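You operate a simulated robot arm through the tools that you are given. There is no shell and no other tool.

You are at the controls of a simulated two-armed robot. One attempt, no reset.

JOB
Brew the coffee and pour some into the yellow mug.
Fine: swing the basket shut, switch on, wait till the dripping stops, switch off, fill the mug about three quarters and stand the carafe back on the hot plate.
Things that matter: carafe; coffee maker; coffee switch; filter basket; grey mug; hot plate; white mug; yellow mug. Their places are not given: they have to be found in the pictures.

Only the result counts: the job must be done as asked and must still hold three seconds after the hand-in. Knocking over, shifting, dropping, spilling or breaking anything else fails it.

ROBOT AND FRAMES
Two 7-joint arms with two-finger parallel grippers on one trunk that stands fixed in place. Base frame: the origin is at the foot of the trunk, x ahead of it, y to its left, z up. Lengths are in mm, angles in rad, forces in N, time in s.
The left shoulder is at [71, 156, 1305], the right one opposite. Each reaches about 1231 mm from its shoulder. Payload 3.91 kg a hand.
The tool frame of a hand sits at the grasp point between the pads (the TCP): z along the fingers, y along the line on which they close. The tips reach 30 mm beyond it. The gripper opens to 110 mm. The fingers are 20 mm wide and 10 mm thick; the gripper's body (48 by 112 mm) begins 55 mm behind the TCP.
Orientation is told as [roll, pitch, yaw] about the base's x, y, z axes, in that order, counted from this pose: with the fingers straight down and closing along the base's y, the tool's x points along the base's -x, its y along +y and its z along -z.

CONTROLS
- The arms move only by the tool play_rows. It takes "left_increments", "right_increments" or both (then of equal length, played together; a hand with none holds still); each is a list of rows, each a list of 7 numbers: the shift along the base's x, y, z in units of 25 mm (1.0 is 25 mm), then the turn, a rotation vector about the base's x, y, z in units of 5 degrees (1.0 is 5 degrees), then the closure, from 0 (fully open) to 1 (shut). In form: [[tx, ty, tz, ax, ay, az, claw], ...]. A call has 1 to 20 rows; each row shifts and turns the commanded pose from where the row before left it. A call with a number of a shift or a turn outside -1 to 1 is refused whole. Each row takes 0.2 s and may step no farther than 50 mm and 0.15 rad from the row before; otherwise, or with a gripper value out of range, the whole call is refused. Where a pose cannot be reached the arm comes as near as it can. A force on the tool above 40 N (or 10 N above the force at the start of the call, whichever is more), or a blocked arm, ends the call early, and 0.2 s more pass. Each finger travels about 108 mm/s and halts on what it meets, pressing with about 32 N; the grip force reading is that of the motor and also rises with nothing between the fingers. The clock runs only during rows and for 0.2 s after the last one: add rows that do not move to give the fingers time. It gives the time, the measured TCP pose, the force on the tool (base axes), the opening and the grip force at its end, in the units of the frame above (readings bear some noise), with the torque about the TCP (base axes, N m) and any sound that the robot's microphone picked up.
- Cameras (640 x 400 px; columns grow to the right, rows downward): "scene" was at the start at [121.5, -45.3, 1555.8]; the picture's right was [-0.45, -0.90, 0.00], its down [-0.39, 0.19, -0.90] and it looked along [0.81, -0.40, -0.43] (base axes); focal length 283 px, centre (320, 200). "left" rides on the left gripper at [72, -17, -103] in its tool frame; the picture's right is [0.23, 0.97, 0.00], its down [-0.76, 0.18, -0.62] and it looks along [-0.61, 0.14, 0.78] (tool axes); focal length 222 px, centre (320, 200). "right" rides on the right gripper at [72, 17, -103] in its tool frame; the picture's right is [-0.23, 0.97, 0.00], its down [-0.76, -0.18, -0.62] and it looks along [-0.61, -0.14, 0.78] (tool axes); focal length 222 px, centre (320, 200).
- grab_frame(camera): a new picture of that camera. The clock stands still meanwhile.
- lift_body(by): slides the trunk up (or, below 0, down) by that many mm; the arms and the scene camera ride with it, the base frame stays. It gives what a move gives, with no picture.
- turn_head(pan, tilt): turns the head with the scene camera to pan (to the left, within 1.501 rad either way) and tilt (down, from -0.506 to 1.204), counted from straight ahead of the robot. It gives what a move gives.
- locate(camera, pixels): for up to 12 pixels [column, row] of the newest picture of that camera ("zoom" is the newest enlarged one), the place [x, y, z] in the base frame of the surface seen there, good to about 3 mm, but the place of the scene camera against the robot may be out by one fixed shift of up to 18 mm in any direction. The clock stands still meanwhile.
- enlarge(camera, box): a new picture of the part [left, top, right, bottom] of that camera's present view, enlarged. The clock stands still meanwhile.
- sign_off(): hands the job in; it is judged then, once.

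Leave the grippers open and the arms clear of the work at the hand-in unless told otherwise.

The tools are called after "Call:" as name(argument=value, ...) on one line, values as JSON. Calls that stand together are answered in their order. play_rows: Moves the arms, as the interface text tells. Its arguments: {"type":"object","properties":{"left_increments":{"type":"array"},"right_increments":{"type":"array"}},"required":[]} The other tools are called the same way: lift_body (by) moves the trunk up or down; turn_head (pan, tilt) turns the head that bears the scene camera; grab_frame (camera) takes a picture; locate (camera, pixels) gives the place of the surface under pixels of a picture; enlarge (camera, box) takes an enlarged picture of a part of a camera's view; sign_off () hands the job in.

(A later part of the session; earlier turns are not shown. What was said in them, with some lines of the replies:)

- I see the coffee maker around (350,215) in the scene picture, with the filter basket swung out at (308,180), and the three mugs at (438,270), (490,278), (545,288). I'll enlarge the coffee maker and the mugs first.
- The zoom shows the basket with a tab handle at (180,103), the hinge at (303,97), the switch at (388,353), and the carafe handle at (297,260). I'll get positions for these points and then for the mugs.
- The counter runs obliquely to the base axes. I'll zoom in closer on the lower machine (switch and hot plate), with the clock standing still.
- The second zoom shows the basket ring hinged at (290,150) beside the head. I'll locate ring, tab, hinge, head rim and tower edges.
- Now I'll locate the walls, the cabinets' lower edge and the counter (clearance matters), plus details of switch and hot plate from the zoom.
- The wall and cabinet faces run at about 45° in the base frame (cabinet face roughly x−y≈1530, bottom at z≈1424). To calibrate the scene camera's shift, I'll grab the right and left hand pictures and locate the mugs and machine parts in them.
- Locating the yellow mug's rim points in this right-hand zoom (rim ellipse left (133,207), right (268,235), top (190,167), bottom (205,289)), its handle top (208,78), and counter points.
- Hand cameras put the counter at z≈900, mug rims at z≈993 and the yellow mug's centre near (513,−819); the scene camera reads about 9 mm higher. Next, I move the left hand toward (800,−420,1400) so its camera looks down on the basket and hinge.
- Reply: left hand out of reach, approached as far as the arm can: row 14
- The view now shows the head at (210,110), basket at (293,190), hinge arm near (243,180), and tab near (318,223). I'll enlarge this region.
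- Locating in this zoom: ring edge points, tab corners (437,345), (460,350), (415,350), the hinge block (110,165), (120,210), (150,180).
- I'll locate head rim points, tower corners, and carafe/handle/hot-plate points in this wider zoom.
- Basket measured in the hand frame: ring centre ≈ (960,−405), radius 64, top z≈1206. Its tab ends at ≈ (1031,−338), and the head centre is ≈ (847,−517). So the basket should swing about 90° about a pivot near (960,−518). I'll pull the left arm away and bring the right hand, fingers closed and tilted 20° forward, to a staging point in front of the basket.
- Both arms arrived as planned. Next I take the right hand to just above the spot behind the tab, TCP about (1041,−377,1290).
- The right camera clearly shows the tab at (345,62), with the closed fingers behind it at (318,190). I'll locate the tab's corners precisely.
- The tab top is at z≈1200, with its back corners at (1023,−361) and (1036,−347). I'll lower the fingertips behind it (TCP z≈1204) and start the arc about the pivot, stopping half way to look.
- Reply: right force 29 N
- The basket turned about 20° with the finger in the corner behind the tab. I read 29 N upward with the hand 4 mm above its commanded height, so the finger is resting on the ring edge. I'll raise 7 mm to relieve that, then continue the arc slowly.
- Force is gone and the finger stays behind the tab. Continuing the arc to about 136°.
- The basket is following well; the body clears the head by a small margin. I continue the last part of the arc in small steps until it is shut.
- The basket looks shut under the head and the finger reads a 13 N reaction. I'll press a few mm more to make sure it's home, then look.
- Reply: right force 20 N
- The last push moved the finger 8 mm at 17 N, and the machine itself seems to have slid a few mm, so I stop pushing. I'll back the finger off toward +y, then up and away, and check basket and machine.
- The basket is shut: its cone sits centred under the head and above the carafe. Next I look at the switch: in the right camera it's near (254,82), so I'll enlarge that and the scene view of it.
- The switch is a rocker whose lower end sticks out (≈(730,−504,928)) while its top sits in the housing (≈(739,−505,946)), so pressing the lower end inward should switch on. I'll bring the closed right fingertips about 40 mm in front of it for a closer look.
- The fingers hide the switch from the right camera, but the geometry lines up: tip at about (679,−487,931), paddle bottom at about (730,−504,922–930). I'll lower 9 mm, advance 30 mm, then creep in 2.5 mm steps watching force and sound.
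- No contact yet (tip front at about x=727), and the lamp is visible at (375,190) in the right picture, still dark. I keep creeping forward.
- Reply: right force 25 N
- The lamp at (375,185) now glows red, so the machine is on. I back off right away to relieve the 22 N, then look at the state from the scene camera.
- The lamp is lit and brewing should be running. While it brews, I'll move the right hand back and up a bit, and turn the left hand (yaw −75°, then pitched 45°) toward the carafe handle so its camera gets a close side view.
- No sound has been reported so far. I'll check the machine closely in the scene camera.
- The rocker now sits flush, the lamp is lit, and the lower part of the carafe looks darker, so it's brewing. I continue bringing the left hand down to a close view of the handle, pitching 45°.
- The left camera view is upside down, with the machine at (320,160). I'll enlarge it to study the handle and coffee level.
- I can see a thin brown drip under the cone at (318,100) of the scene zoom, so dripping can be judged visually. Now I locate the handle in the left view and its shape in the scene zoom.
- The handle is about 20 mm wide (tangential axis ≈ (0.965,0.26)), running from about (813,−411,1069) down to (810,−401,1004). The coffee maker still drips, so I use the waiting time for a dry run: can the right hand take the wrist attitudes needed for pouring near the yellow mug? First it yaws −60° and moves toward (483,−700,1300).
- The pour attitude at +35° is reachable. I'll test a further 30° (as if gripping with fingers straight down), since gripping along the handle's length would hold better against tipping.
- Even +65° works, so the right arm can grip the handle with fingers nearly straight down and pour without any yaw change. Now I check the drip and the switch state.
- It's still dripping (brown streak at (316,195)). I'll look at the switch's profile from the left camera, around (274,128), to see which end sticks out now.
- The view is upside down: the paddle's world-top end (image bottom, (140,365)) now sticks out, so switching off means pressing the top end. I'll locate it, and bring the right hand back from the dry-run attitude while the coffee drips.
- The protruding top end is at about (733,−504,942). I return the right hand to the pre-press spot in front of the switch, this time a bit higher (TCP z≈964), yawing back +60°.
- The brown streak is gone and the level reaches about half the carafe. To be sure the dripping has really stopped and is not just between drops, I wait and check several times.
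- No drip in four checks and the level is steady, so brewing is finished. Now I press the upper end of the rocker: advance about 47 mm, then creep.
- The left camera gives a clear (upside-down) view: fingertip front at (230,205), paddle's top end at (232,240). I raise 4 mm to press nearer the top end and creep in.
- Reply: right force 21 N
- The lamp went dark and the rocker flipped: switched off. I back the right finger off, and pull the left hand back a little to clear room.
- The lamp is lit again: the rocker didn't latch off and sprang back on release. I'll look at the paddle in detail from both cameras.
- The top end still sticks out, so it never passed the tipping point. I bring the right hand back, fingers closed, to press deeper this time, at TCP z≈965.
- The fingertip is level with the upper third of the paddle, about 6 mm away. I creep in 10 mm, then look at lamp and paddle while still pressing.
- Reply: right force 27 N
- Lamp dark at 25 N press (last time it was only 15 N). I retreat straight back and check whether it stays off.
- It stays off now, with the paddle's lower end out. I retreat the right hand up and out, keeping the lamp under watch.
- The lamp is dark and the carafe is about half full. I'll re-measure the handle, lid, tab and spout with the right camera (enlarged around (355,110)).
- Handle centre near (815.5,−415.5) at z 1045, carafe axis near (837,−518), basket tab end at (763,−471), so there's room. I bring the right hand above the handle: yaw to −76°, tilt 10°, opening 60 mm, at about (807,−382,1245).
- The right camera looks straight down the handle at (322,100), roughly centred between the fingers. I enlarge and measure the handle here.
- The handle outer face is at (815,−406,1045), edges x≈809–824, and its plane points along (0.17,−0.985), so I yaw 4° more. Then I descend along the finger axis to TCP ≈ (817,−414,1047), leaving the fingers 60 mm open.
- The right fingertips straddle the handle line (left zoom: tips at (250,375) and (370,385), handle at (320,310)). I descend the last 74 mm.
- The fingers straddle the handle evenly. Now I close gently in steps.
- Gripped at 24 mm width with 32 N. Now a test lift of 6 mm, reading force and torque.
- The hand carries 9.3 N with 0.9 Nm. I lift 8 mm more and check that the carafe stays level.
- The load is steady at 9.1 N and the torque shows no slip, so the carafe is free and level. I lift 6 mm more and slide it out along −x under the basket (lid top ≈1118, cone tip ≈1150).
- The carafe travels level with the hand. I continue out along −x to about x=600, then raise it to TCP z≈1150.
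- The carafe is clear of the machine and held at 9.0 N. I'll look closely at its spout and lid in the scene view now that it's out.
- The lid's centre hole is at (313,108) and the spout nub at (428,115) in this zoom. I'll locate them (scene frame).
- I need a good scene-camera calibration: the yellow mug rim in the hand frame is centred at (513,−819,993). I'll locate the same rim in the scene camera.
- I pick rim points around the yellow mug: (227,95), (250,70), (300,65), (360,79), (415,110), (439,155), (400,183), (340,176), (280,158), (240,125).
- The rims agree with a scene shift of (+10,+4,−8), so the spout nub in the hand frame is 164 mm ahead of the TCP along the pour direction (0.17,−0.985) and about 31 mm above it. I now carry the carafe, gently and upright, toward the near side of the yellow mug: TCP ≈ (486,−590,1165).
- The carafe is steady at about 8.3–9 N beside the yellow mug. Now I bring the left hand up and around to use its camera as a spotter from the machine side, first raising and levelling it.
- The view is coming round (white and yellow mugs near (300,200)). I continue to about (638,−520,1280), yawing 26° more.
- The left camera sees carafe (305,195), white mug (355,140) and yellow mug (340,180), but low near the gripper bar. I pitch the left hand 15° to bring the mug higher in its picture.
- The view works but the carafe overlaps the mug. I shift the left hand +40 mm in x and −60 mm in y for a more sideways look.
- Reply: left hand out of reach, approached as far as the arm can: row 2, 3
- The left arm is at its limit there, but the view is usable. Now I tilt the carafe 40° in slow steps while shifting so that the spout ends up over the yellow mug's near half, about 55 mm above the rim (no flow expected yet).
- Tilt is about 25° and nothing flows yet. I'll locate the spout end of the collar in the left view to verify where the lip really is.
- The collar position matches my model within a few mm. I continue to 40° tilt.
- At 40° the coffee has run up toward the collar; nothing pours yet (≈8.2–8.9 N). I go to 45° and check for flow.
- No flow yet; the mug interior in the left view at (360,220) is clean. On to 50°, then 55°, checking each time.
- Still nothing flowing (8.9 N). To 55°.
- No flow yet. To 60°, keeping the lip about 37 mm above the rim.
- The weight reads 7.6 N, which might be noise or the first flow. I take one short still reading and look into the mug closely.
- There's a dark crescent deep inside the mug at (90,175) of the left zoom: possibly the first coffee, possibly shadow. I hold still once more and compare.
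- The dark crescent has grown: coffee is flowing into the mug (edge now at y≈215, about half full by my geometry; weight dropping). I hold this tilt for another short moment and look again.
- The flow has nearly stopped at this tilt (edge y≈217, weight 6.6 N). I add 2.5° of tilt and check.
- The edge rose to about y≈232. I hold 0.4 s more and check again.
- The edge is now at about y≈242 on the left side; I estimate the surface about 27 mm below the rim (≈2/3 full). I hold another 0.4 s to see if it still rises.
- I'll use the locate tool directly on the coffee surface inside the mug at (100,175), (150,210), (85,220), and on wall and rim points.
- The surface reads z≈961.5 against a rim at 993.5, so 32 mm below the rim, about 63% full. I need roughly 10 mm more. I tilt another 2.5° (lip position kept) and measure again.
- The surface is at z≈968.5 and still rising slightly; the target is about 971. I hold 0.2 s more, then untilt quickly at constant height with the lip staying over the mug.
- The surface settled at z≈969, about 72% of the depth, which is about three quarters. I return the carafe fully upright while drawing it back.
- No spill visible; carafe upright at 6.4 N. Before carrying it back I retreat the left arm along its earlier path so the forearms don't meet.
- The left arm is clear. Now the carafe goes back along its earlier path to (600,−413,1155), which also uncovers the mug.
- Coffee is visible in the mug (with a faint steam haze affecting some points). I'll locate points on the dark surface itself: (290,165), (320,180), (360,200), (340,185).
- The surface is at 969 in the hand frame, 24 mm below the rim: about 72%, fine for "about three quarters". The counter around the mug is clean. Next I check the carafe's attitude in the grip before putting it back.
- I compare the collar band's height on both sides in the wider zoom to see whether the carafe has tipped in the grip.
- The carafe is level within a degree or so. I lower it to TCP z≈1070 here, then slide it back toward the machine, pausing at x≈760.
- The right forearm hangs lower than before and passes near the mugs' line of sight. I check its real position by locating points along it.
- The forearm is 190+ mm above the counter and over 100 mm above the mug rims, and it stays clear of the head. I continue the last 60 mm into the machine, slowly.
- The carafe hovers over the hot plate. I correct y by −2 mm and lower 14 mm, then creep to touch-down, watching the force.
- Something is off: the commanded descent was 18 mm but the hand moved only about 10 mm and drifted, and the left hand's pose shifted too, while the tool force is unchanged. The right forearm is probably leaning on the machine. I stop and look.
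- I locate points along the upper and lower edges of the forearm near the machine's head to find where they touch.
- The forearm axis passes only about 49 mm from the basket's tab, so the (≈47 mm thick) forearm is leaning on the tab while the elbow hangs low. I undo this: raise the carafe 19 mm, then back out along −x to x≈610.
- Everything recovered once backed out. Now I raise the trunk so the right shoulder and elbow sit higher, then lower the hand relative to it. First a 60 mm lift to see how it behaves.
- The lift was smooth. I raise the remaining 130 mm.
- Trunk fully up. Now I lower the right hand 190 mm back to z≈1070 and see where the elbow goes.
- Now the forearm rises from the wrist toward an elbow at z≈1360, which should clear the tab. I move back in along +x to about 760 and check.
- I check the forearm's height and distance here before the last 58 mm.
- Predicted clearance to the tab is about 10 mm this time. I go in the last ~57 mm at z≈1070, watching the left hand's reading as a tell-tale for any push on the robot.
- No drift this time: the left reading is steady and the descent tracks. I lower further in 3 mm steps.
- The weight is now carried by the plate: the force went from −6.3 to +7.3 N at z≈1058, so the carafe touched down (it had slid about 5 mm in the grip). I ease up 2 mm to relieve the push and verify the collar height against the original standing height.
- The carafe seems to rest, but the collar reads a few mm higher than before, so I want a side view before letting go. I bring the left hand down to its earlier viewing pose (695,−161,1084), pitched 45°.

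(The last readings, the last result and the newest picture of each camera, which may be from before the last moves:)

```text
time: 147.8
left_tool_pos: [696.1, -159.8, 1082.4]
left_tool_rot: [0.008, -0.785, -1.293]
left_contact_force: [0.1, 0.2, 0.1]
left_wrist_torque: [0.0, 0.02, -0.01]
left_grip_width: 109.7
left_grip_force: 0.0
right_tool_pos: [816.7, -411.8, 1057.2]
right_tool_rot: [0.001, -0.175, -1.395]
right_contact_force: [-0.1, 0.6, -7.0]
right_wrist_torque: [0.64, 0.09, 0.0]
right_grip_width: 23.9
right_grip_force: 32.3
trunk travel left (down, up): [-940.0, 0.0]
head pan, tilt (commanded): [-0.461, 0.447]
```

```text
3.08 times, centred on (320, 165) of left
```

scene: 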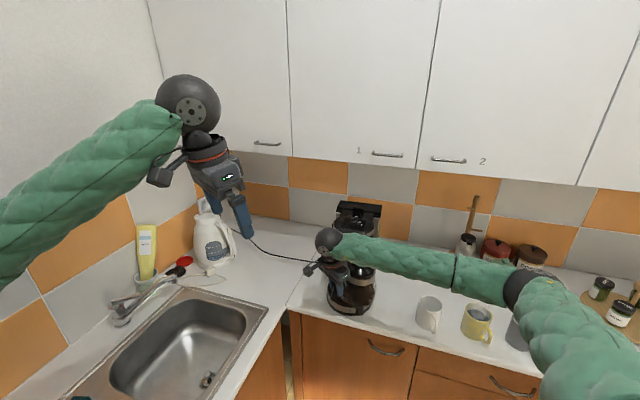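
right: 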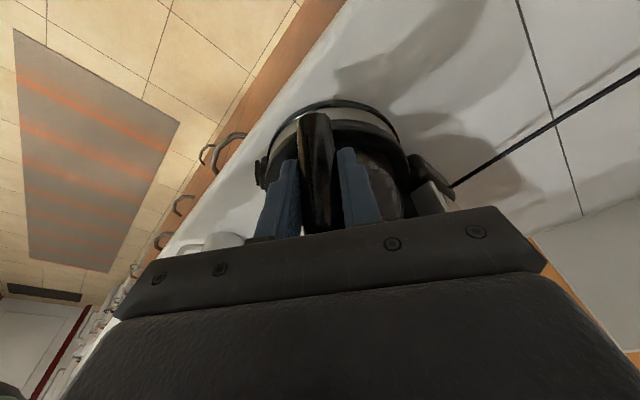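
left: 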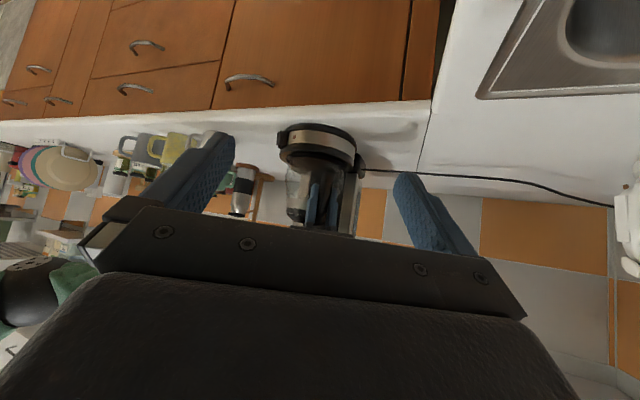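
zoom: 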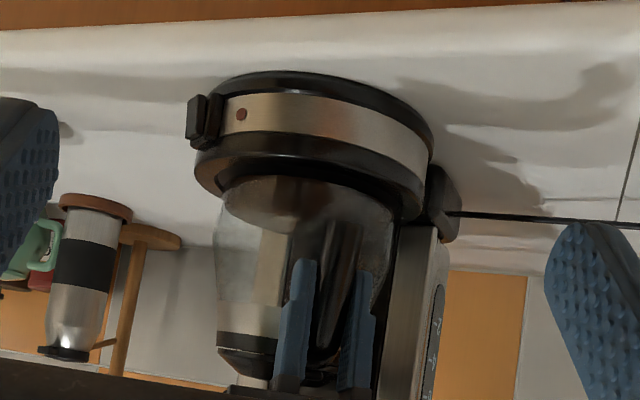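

The hand holds the full weight again after the 2 mm raise. From this same viewpoint I compare with the original picture and locate lamp, switch and plate rim to see whether the machine moved.

Call:
locate(camera="zoom", pixels=[[241, 114], [205, 115], [300, 115], [230, 195], [260, 220], [300, 230], [350, 215], [225, 205], [320, 165], [385, 200], [250, 320], [350, 290]])

Call:
enlarge(camera="left", box=[280, 130, 365, 185])

```text
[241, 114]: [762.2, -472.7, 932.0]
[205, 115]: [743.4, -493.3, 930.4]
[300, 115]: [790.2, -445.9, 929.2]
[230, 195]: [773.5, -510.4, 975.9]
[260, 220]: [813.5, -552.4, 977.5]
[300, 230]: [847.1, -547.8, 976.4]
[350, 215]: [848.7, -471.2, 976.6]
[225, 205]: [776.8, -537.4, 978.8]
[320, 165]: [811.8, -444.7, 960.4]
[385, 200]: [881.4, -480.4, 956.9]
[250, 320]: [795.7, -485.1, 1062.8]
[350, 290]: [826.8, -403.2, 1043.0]
```

```text
7.27 times, centred on (322, 158) of left
```

zoom: 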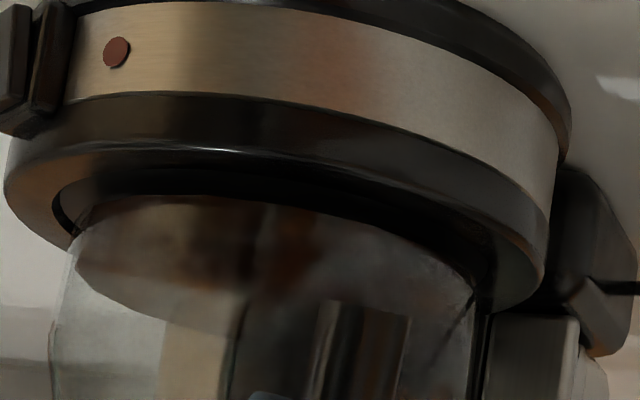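

The machine itself hasn't moved (lamp within 2–3 mm). Now I locate the handle's bottom end: originally it was at z≈1003 when the carafe stood on the plate.

Call:
enlarge(camera="left", box=[310, 170, 350, 230])

Call:
locate(camera="zoom", pixels=[[300, 90], [320, 100], [330, 110], [310, 130], [300, 160], [290, 200], [350, 95], [340, 130], [250, 120], [270, 300], [400, 150], [320, 85]])

```text
6.67 times, centred on (330, 200) of left
```

zoom: 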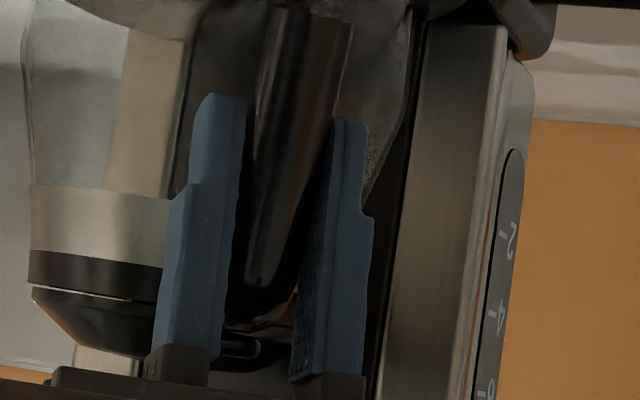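

```text
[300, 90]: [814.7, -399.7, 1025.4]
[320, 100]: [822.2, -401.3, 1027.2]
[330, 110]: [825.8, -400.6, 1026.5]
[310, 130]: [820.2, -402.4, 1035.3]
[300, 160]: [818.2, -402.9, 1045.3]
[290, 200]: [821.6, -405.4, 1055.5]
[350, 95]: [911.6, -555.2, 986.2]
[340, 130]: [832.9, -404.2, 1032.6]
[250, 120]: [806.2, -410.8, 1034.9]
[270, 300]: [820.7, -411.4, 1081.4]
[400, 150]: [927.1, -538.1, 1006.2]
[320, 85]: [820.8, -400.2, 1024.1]
```

The handle sits about 7 mm higher than when it stood originally, in line with the TCP being 7 mm higher. So the grip hasn't slipped, and the bottom edge probably caught the plate's raised rim a few mm off-centre. I measure the rim circle and the carafe bottom to find the offset.

Call:
enlarge(camera="left", box=[280, 130, 365, 185])

Call:
locate(camera="zoom", pixels=[[30, 160], [100, 155], [220, 150], [330, 162], [430, 190], [500, 225], [540, 260], [70, 215], [100, 205], [200, 195], [300, 207], [400, 240]])

Call:
locate(camera="zoom", pixels=[[60, 225], [75, 240], [80, 180], [150, 175], [250, 175], [350, 195], [420, 220], [460, 255], [470, 285], [150, 205], [250, 205], [350, 225]])

```text
7.27 times, centred on (322, 158) of left
```

zoom: 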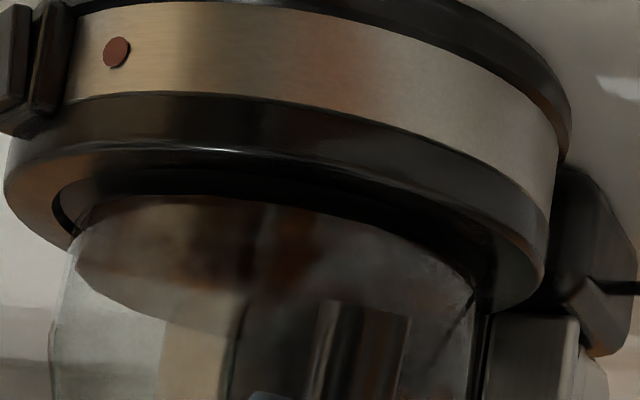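

```text
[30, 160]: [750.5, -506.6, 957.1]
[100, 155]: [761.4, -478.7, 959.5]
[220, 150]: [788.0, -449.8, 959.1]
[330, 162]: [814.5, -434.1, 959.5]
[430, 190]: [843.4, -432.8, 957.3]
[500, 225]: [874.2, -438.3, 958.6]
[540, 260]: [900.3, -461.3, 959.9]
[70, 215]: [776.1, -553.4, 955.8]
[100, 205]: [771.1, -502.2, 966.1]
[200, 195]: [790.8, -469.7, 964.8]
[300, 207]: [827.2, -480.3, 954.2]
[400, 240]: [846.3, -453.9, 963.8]
```

```text
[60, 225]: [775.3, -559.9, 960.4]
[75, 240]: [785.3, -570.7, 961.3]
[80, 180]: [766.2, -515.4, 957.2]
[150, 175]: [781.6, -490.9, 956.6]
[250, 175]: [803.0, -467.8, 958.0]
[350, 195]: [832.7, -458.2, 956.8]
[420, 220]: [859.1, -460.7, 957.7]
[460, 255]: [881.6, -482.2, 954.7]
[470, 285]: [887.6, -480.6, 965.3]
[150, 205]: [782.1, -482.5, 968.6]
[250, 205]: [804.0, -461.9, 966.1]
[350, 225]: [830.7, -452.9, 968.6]
```

The plate's ring is centred at (836,−517) and the carafe's lower circle at (834,−518), so it's well centred. The early contact was most likely the spout side touching first because the carafe had drooped about 2–3° in the grip. I level it by rotating the hand −2.5°, then lower gently.

Call:
play_rows(right_increments=[[0, -0.04, 0, -0.25, -0.044, 0, 1], [0.04, -0.04, 0, -0.25, -0.044, 0, 1], [0, 0, 0, 0, 0, 0, 1]])

Call:
play_rows(right_increments=[[0, 0, -0.1, 0, 0, 0, 1], [0, 0, -0.06, 0, 0, 0, 1], [0, 0, 0, 0, 0, 0, 1]])

Call:
enlarge(camera="left", box=[260, 100, 380, 230])

```text
time: 148.6
left_tool_pos: [696.0, -160.8, 1082.7]
left_tool_rot: [0.009, -0.787, -1.295]
left_contact_force: [0.3, 0.4, 0.6]
left_wrist_torque: [0.01, 0.01, -0.01]
left_grip_width: 110.0
left_grip_force: 0.1
right_tool_pos: [818.9, -414.9, 1056.9]
right_tool_rot: [0.003, -0.219, -1.394]
right_contact_force: [-0.5, 0.0, -6.5]
right_wrist_torque: [0.63, 0.11, -0.03]
right_grip_width: 24.1
right_grip_force: 31.5
trunk travel left (down, up): [-940.0, 0.0]
head pan, tilt (commanded): [-0.461, 0.447]
```

```text
time: 149.4
left_tool_pos: [695.3, -159.8, 1083.0]
left_tool_rot: [0.01, -0.786, -1.295]
left_contact_force: [-0.6, -0.3, -0.1]
left_wrist_torque: [-0.04, -0.02, -0.01]
left_grip_width: 110.3
left_grip_force: 0.0
right_tool_pos: [818.3, -414.3, 1052.5]
right_tool_rot: [0.002, -0.219, -1.395]
right_contact_force: [-0.3, 0.2, -6.8]
right_wrist_torque: [0.64, 0.11, -0.02]
right_grip_width: 23.8
right_grip_force: 32.2
trunk travel left (down, up): [-940.0, 0.0]
head pan, tilt (commanded): [-0.461, 0.447]
```

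```text
3.08 times, centred on (320, 165) of left
```

zoom: 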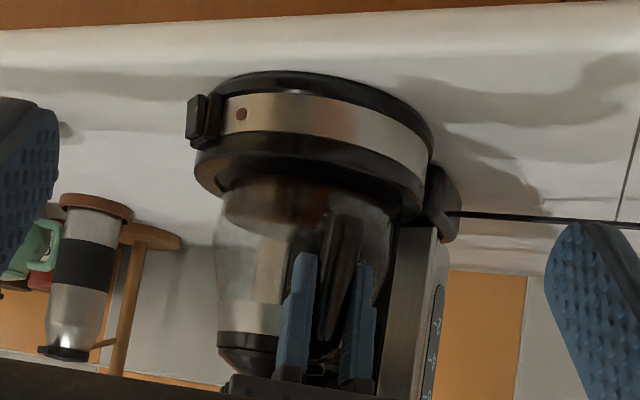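

At z=1052.5 there's still no contact, which confirms it was the tilt. I continue down in about 1.2 mm steps.

Call:
play_rows(right_increments=[[0, 0, -0.05, 0, 0, 0, 1], [0, 0, 0, 0, 0, 0, 1]])

Call:
play_rows(right_increments=[[0, 0, -0.05, 0, 0, 0, 1], [0, 0, 0, 0, 0, 0, 1]])

```text
time: 150.0
left_tool_pos: [694.6, -160.2, 1080.9]
left_tool_rot: [0.009, -0.786, -1.297]
left_contact_force: [0.3, -0.5, 0.3]
left_wrist_torque: [-0.01, 0.03, 0.02]
left_grip_width: 109.8
left_grip_force: 0.0
right_tool_pos: [817.4, -414.9, 1051.1]
right_tool_rot: [0.003, -0.219, -1.394]
right_contact_force: [-0.4, 0.3, -6.8]
right_wrist_torque: [0.6, 0.14, 0.02]
right_grip_width: 23.8
right_grip_force: 31.9
trunk travel left (down, up): [-940.0, 0.0]
head pan, tilt (commanded): [-0.461, 0.447]
```

```text
time: 150.6
left_tool_pos: [695.5, -160.1, 1083.0]
left_tool_rot: [0.009, -0.785, -1.296]
left_contact_force: [-0.3, 0.0, -0.7]
left_wrist_torque: [0.01, 0.0, -0.01]
left_grip_width: 110.0
left_grip_force: 0.1
right_tool_pos: [817.7, -414.8, 1051.1]
right_tool_rot: [0.0, -0.219, -1.394]
right_contact_force: [0.2, -0.4, -6.5]
right_wrist_torque: [0.63, 0.11, -0.03]
right_grip_width: 24.0
right_grip_force: 32.5
trunk travel left (down, up): [-940.0, 0.0]
head pan, tilt (commanded): [-0.461, 0.447]
```

Still hanging free at 6.5 N. Continue down.

Call:
play_rows(right_increments=[[0, 0, -0.05, 0, 0, 0, 1], [0, 0, 0, 0, 0, 0, 1]])

Call:
play_rows(right_increments=[[0, 0, -0.05, 0, 0, 0, 1], [0, 0, 0, 0, 0, 0, 1]])

```text
time: 151.2
left_tool_pos: [694.9, -160.8, 1083.8]
left_tool_rot: [0.009, -0.786, -1.296]
left_contact_force: [-1.2, 0.0, 0.6]
left_wrist_torque: [0.02, -0.04, -0.03]
left_grip_width: 110.2
left_grip_force: 0.1
right_tool_pos: [818.9, -414.9, 1049.8]
right_tool_rot: [0.001, -0.218, -1.397]
right_contact_force: [0.2, -0.8, -0.2]
right_wrist_torque: [0.26, 0.01, 0.05]
right_grip_width: 24.1
right_grip_force: 32.6
trunk travel left (down, up): [-940.0, 0.0]
head pan, tilt (commanded): [-0.461, 0.447]
```

```text
time: 151.8
left_tool_pos: [695.0, -158.8, 1084.0]
left_tool_rot: [0.009, -0.784, -1.295]
left_contact_force: [-0.2, -0.3, -0.4]
left_wrist_torque: [-0.02, 0.02, 0.01]
left_grip_width: 109.7
left_grip_force: 0.0
right_tool_pos: [817.3, -415.2, 1049.5]
right_tool_rot: [0.003, -0.219, -1.396]
right_contact_force: [3.3, -1.8, 10.2]
right_wrist_torque: [-0.61, 0.0, 0.21]
right_grip_width: 24.0
right_grip_force: 31.4
trunk travel left (down, up): [-940.0, 0.0]
head pan, tilt (commanded): [-0.461, 0.447]
```

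Touch-down at z≈1049.8, exactly the original standing height. I ease up 1.2 mm to neutral, then open the fingers in small steps.

Call:
play_rows(right_increments=[[0, 0, 0.05, 0, 0, 0, 1], [0, 0, 0, 0, 0, 0, 1], [0, 0, 0, 0, 0, 0, 0.76], [0, 0, 0, 0, 0, 0, 0.7], [0, 0, 0, 0, 0, 0, 0.6], [0, 0, 0, 0, 0, 0, 0.5], [0, 0, 0, 0, 0, 0, 0.45], [0, 0, 0, 0, 0, 0, 0.45]])

Call:
enlarge(camera="left", box=[260, 100, 380, 230])

Call:
enlarge(camera="scene", box=[325, 245, 385, 315])

```text
time: 153.6
left_tool_pos: [694.0, -159.6, 1083.7]
left_tool_rot: [0.008, -0.785, -1.295]
left_contact_force: [0.3, -0.6, 0.0]
left_wrist_torque: [0.03, -0.01, 0.0]
left_grip_width: 109.9
left_grip_force: 0.1
right_tool_pos: [817.1, -414.2, 1050.0]
right_tool_rot: [0.0, -0.221, -1.394]
right_contact_force: [-0.5, 0.3, 0.2]
right_wrist_torque: [0.0, -0.02, 0.0]
right_grip_width: 60.6
right_grip_force: 0.1
trunk travel left (down, up): [-940.0, 0.0]
head pan, tilt (commanded): [-0.461, 0.447]
```

```text
3.08 times, centred on (320, 165) of left
```

zoom: 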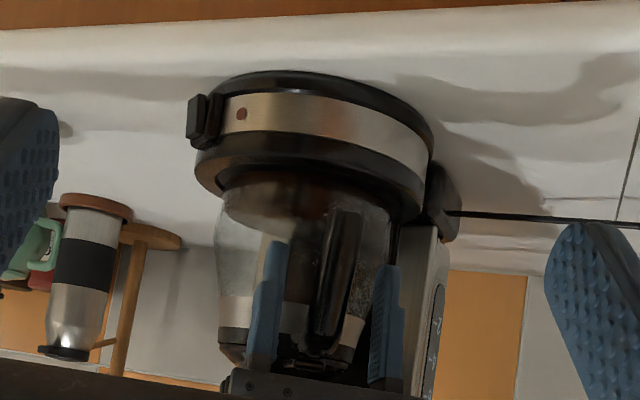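

```text
5.71 times, centred on (355, 280) of scene
```

zoom: 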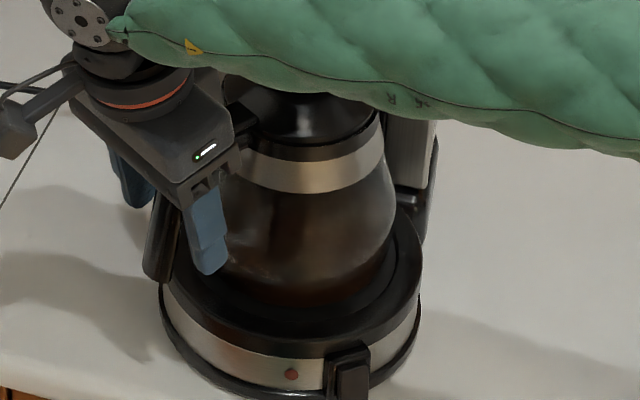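

Released with no residual force; the carafe stands on the hot plate. I withdraw the right hand upward along its finger axis.

Call:
play_rows(right_increments=[[-0.02, 0.1, 0.48, 0, 0, 0, 0.45], [-0.04, 0.21, 0.97, 0, 0, 0, 0.45], [-0.04, 0.21, 0.97, 0, 0, 0, 0.45], [-0.04, 0.21, 0.97, 0, 0, 0, 0.45], [-0.04, 0.21, 0.97, 0, 0, 0, 0.45], [-0.04, 0.21, 0.97, 0, 0, 0, 0.45], [-0.04, 0.21, 0.97, 0, 0, 0, 0.45], [0, 0, 0, 0, 0, 0, 0.45]])

Call:
grab_frame(camera="scene")

Call:
enlarge(camera="left", box=[260, 100, 380, 230])

```text
time: 155.4
left_tool_pos: [694.9, -159.3, 1083.1]
left_tool_rot: [0.009, -0.784, -1.294]
left_contact_force: [-0.6, 0.1, 0.2]
left_wrist_torque: [-0.03, 0.0, 0.02]
left_grip_width: 109.9
left_grip_force: 0.1
right_tool_pos: [810.4, -381.0, 1207.4]
right_tool_rot: [0.001, -0.22, -1.395]
right_contact_force: [0.6, -0.1, -0.6]
right_wrist_torque: [0.0, 0.0, 0.0]
right_grip_width: 60.6
right_grip_force: 0.0
trunk travel left (down, up): [-940.0, 0.0]
head pan, tilt (commanded): [-0.461, 0.447]
```

```text
taken
```

scene: 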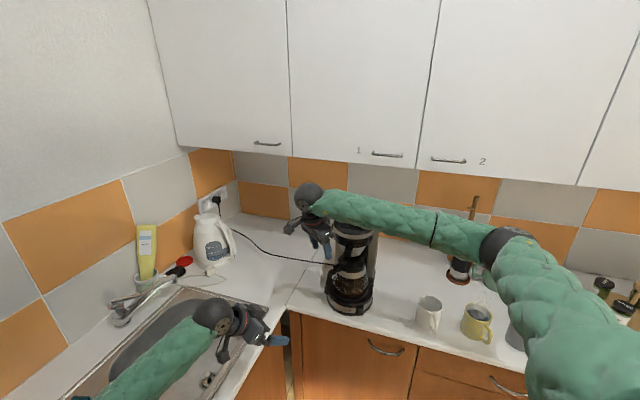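

```text
3.08 times, centred on (320, 165) of left
```

zoom: 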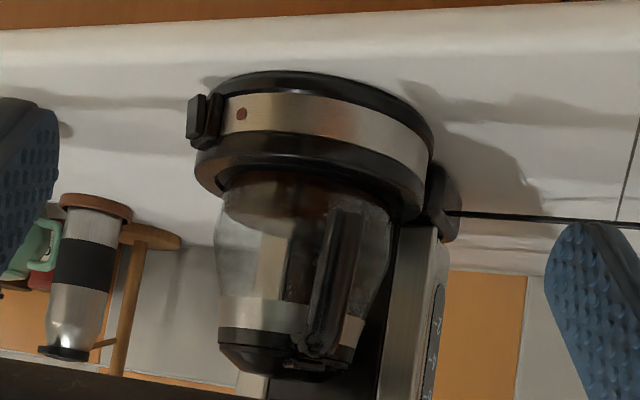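

The carafe stands as it did originally. I raise the right hand further, then draw both arms back and open the grippers.

Call:
play_rows(right_increments=[[0, 0.1, 1, 0, 0, 0, 0.45], [0, 0.1, 1, 0, 0, 0, 0.45], [0, 0.1, 1, 0, 0, 0, 0.45], [-0.2, 0.1, 1, 0, 0, 0, 0.3], [-0.6, 0, 0.4, 0, 0, 0, 0.2], [-1, 0, 0, 0, 0, 0, 0.1], [-1, 0, 0, 0, 0, 0, 0], [-1, 0, 0, 0, 0, 0, 0], [-1, 0, 0, 0, 0, 0, 0], [-1, 0, 0, 0, 0, 0, 0], [-1, 0, 0, 0, 0, 0, 0], [-1, 0, 0, 0, 0, 0, 0], [-1, 0, 0, 0, 0, 0, 0], [-1, 0, 0, 0, 0, 0, 0], [-1, 0, 0, 0, 0, 0, 0], [-0.5, 0, 0, 0, 0, 0, 0]], left_increments=[[-0.3, 0.3, 0.5, 0, 0, 0, 0], [-0.3, 0.3, 0.8, 0, 0, 0, 0], [-0.3, 0.4, 1, 0, 0, 0, 0], [-0.3, 0.4, 1, 0, 0, 0, 0], [-0.3, 0.4, 1, 0, 0, 0, 0], [-0.3, 0.4, 1, 0, 0, 0, 0], [-0.3, 0.4, 1, 0, 0, 0, 0], [-0.3, 0.4, 1, 0, 0, 0, 0], [-0.3, 0.4, 1, 0, 0, 0, 0], [-0.3, 0.4, 1, 0, 0, 0, 0], [-0.3, 0.4, 1, 0, 0, 0, 0], [0, 0.4, 1, 0, 0, 0, 0], [0, 0.4, 0, 0, 0, 0, 0], [0, 0.4, 0, 0, 0, 0, 0], [0, 0, 0, 0, 0, 0, 0], [0, 0, 0, 0, 0, 0, 0]])

Call:
grab_frame(camera="scene")

Call:
enlarge(camera="scene", box=[290, 180, 420, 330])

```text
time: 158.8
left_tool_pos: [611.4, -25.5, 1366.5]
left_tool_rot: [0.007, -0.787, -1.294]
left_contact_force: [-0.4, -0.8, -0.1]
left_wrist_torque: [-0.01, 0.04, -0.03]
left_grip_width: 110.0
left_grip_force: 0.0
right_tool_pos: [527.2, -370.6, 1316.3]
right_tool_rot: [0.001, -0.221, -1.395]
right_contact_force: [-0.2, 0.0, -0.4]
right_wrist_torque: [0.0, 0.0, 0.01]
right_grip_width: 110.0
right_grip_force: 0.1
trunk travel left (down, up): [-940.0, 0.0]
head pan, tilt (commanded): [-0.461, 0.447]
```

```text
taken
```

scene: 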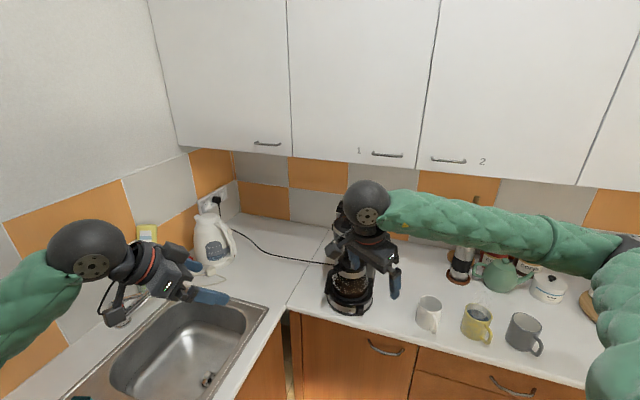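

```text
2.67 times, centred on (355, 255) of scene
```

zoom: 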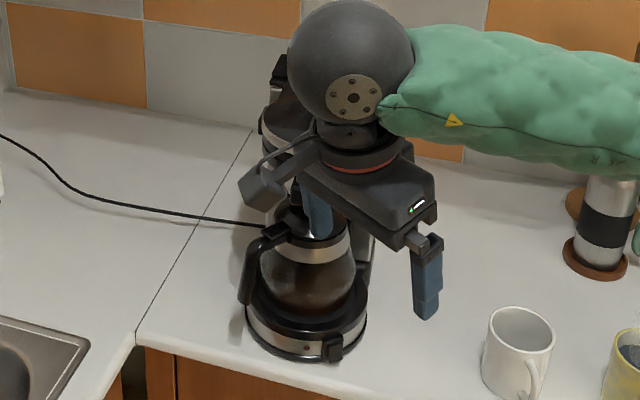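

I move the right hand further back and up to get a free view of everything.

Call:
play_rows(right_increments=[[-0.8, -0.3, 0.6, 0, 0, 0, 0], [-0.8, -0.3, 0.6, 0, 0, 0, 0], [-0.8, -0.3, 0.6, 0, 0, 0, 0], [-0.8, -0.3, 0.6, 0, 0, 0, 0], [-0.8, -0.3, 0.6, 0, 0, 0, 0], [-0.8, -0.3, 0.6, 0, 0, 0, 0], [-0.4, 0, 0.4, 0, 0, 0, 0], [0, 0, 0, 0, 0, 0, 0]])

Call:
grab_frame(camera="scene")

Call:
enlarge(camera="scene", box=[290, 180, 420, 330])

Call:
enlarge(camera="scene", box=[400, 270, 560, 370])

```text
time: 160.6
left_tool_pos: [612.8, -24.7, 1365.6]
left_tool_rot: [0.009, -0.787, -1.294]
left_contact_force: [0.0, 0.3, 0.6]
left_wrist_torque: [-0.01, 0.03, 0.01]
left_grip_width: 110.1
left_grip_force: 0.1
right_tool_pos: [427.2, -426.9, 1424.8]
right_tool_rot: [-0.003, -0.219, -1.393]
right_contact_force: [-0.2, -0.2, 0.7]
right_wrist_torque: [-0.05, -0.01, 0.0]
right_grip_width: 110.1
right_grip_force: 0.1
right hand out of reach, approached as far as the arm can: row 5, 6, 7
trunk travel left (down, up): [-940.0, 0.0]
head pan, tilt (commanded): [-0.461, 0.447]
```

```text
taken
```

scene: 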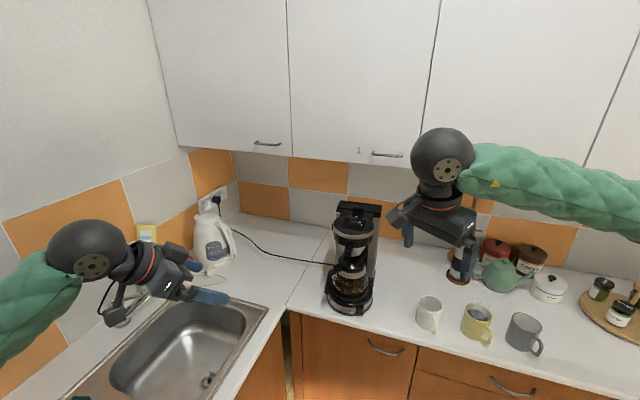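

```text
2.67 times, centred on (355, 255) of scene
```

zoom: 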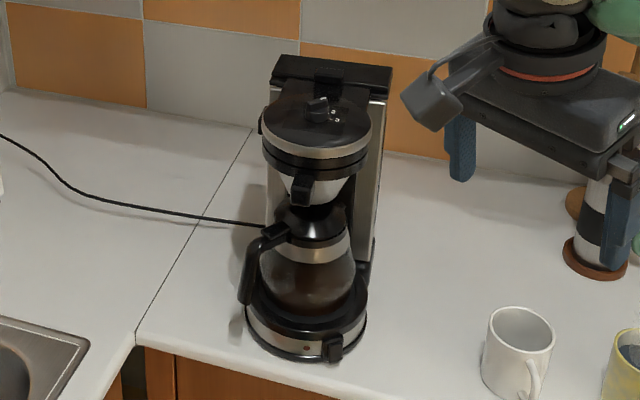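

```text
4.00 times, centred on (480, 320) of scene
```

zoom: 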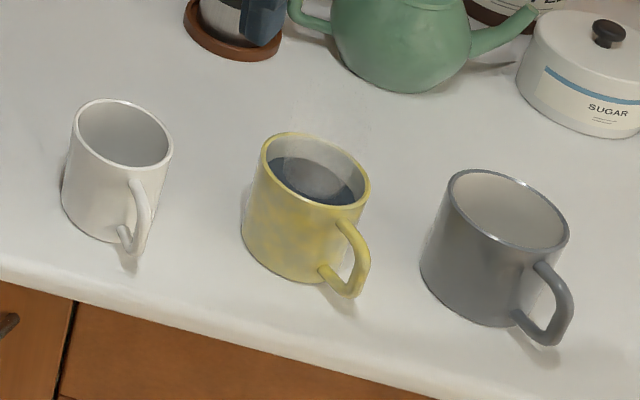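

Everything looks right: basket shut, lamp dark, carafe on the plate, mug filled, counter clean. For a final fill check I locate the coffee surface, the rim, and the floor of the empty white and grey mugs (same shape) for reference.

Call:
locate(camera="zoom", pixels=[[300, 175], [320, 185], [335, 195], [290, 165], [266, 165], [368, 185], [115, 150], [125, 155], [110, 140], [500, 230], [510, 235], [490, 222]])

Call:
enlarge(camera="right", box=[0, 0, 640, 400])

```text
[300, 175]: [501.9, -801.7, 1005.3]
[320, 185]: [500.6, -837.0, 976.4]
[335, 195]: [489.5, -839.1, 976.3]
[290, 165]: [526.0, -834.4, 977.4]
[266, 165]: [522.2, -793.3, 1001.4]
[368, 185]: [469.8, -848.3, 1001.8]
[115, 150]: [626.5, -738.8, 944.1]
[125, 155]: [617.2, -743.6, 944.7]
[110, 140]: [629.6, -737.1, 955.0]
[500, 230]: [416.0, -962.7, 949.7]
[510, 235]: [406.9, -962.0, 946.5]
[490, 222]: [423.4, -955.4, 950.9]
```

```text
1.00 times, centred on (320, 200) of right (not enlarged: the box is as wide or as high as the picture)
```

zoom: 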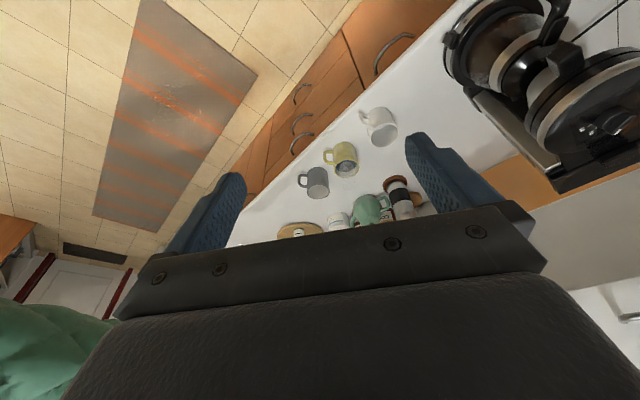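

The surface is 25 mm below the rim. To fix the depth scale, I check the empty white mug's floor in the right camera around (381,127).

Call:
enlarge(camera="right", box=[330, 100, 405, 180])

Call:
locate(camera="zoom", pixels=[[430, 95], [440, 115], [420, 85], [450, 130], [415, 100], [430, 165], [400, 130], [300, 225], [330, 250], [320, 205], [290, 240], [440, 100]])

```text
5.00 times, centred on (368, 140) of right
```

zoom: 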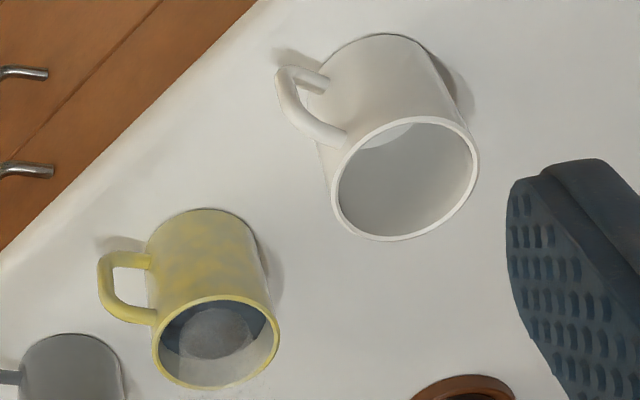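

```text
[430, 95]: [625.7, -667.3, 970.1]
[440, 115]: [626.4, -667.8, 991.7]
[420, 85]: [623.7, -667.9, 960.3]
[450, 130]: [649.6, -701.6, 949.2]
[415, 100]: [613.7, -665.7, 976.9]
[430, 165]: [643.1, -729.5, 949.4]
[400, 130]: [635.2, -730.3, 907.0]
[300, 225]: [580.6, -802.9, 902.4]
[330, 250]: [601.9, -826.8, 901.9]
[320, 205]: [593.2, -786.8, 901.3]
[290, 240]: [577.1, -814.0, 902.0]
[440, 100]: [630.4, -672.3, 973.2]
```

The mug floor is at z≈907, so the fill is about 62 of 86.5 mm, roughly 71–72%: about three quarters. A last close look at lamp, switch and basket before handing in.

Call:
enlarge(camera="scene", box=[315, 195, 395, 320])

Call:
enlarge(camera="scene", box=[320, 275, 385, 325])

```text
3.20 times, centred on (355, 258) of scene
```

zoom: 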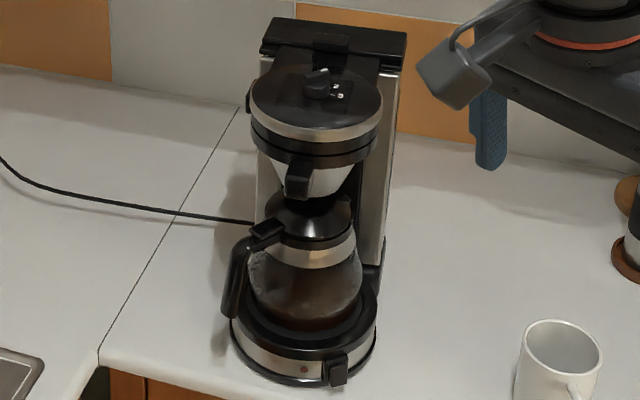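

```text
8.00 times, centred on (352, 300) of scene
```

zoom: 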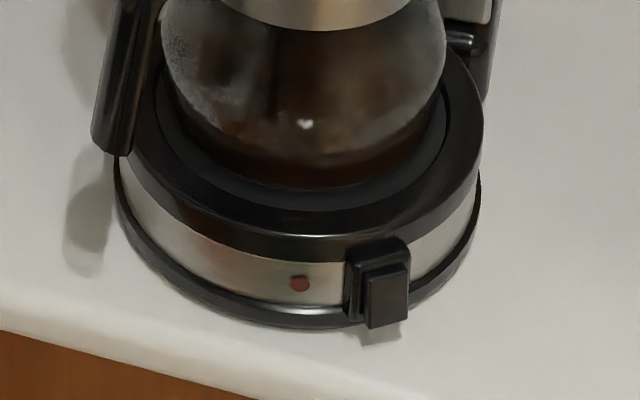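

The basket is shut, the lamp is dark, the carafe stands squarely on the hot plate, and the yellow mug is about three quarters full. The other mugs are untouched and both grippers are open and clear. I hand the job in.

Call:
sign_off()

```text
The job is handed in.
```

I handed the job in with the coffee brewed and the yellow mug about 71–72% full, measured from the coffee surface, the rim and an identical empty mug's floor. I have no verdict on it yet.

At hand-in:
- **Coffee maker:** the filter basket is shut. The machine is switched off and its lamp is dark. I switched it off only after four checks showed no more dripping.
- **Carafe:** it stands on the hot plate at its original height, with the remaining coffee in it.
- **Surroundings:** I saw no spill on the counter, and the white and grey mugs are where they were.
- **Arms:** both grippers are open and the arms are clear. The trunk is still at its top position.

Four things went less smoothly:
- **Machine shift:** pushing the basket home slid the front of the coffee maker by roughly 7–10 mm, and I did not move it back.
- **Switch-off:** the first attempt did not latch. I pressed deeper the second time and it has stayed off since.
- **Arm contact:** on the first try at returning the carafe, my forearm leaned on the basket's tab. I backed out, raised the trunk and went in again clear of it. The machine had not moved noticeably.
- **Carafe contact:** on the second try the carafe touched the plate while tilted a degree or two, so I levelled it before setting it down.
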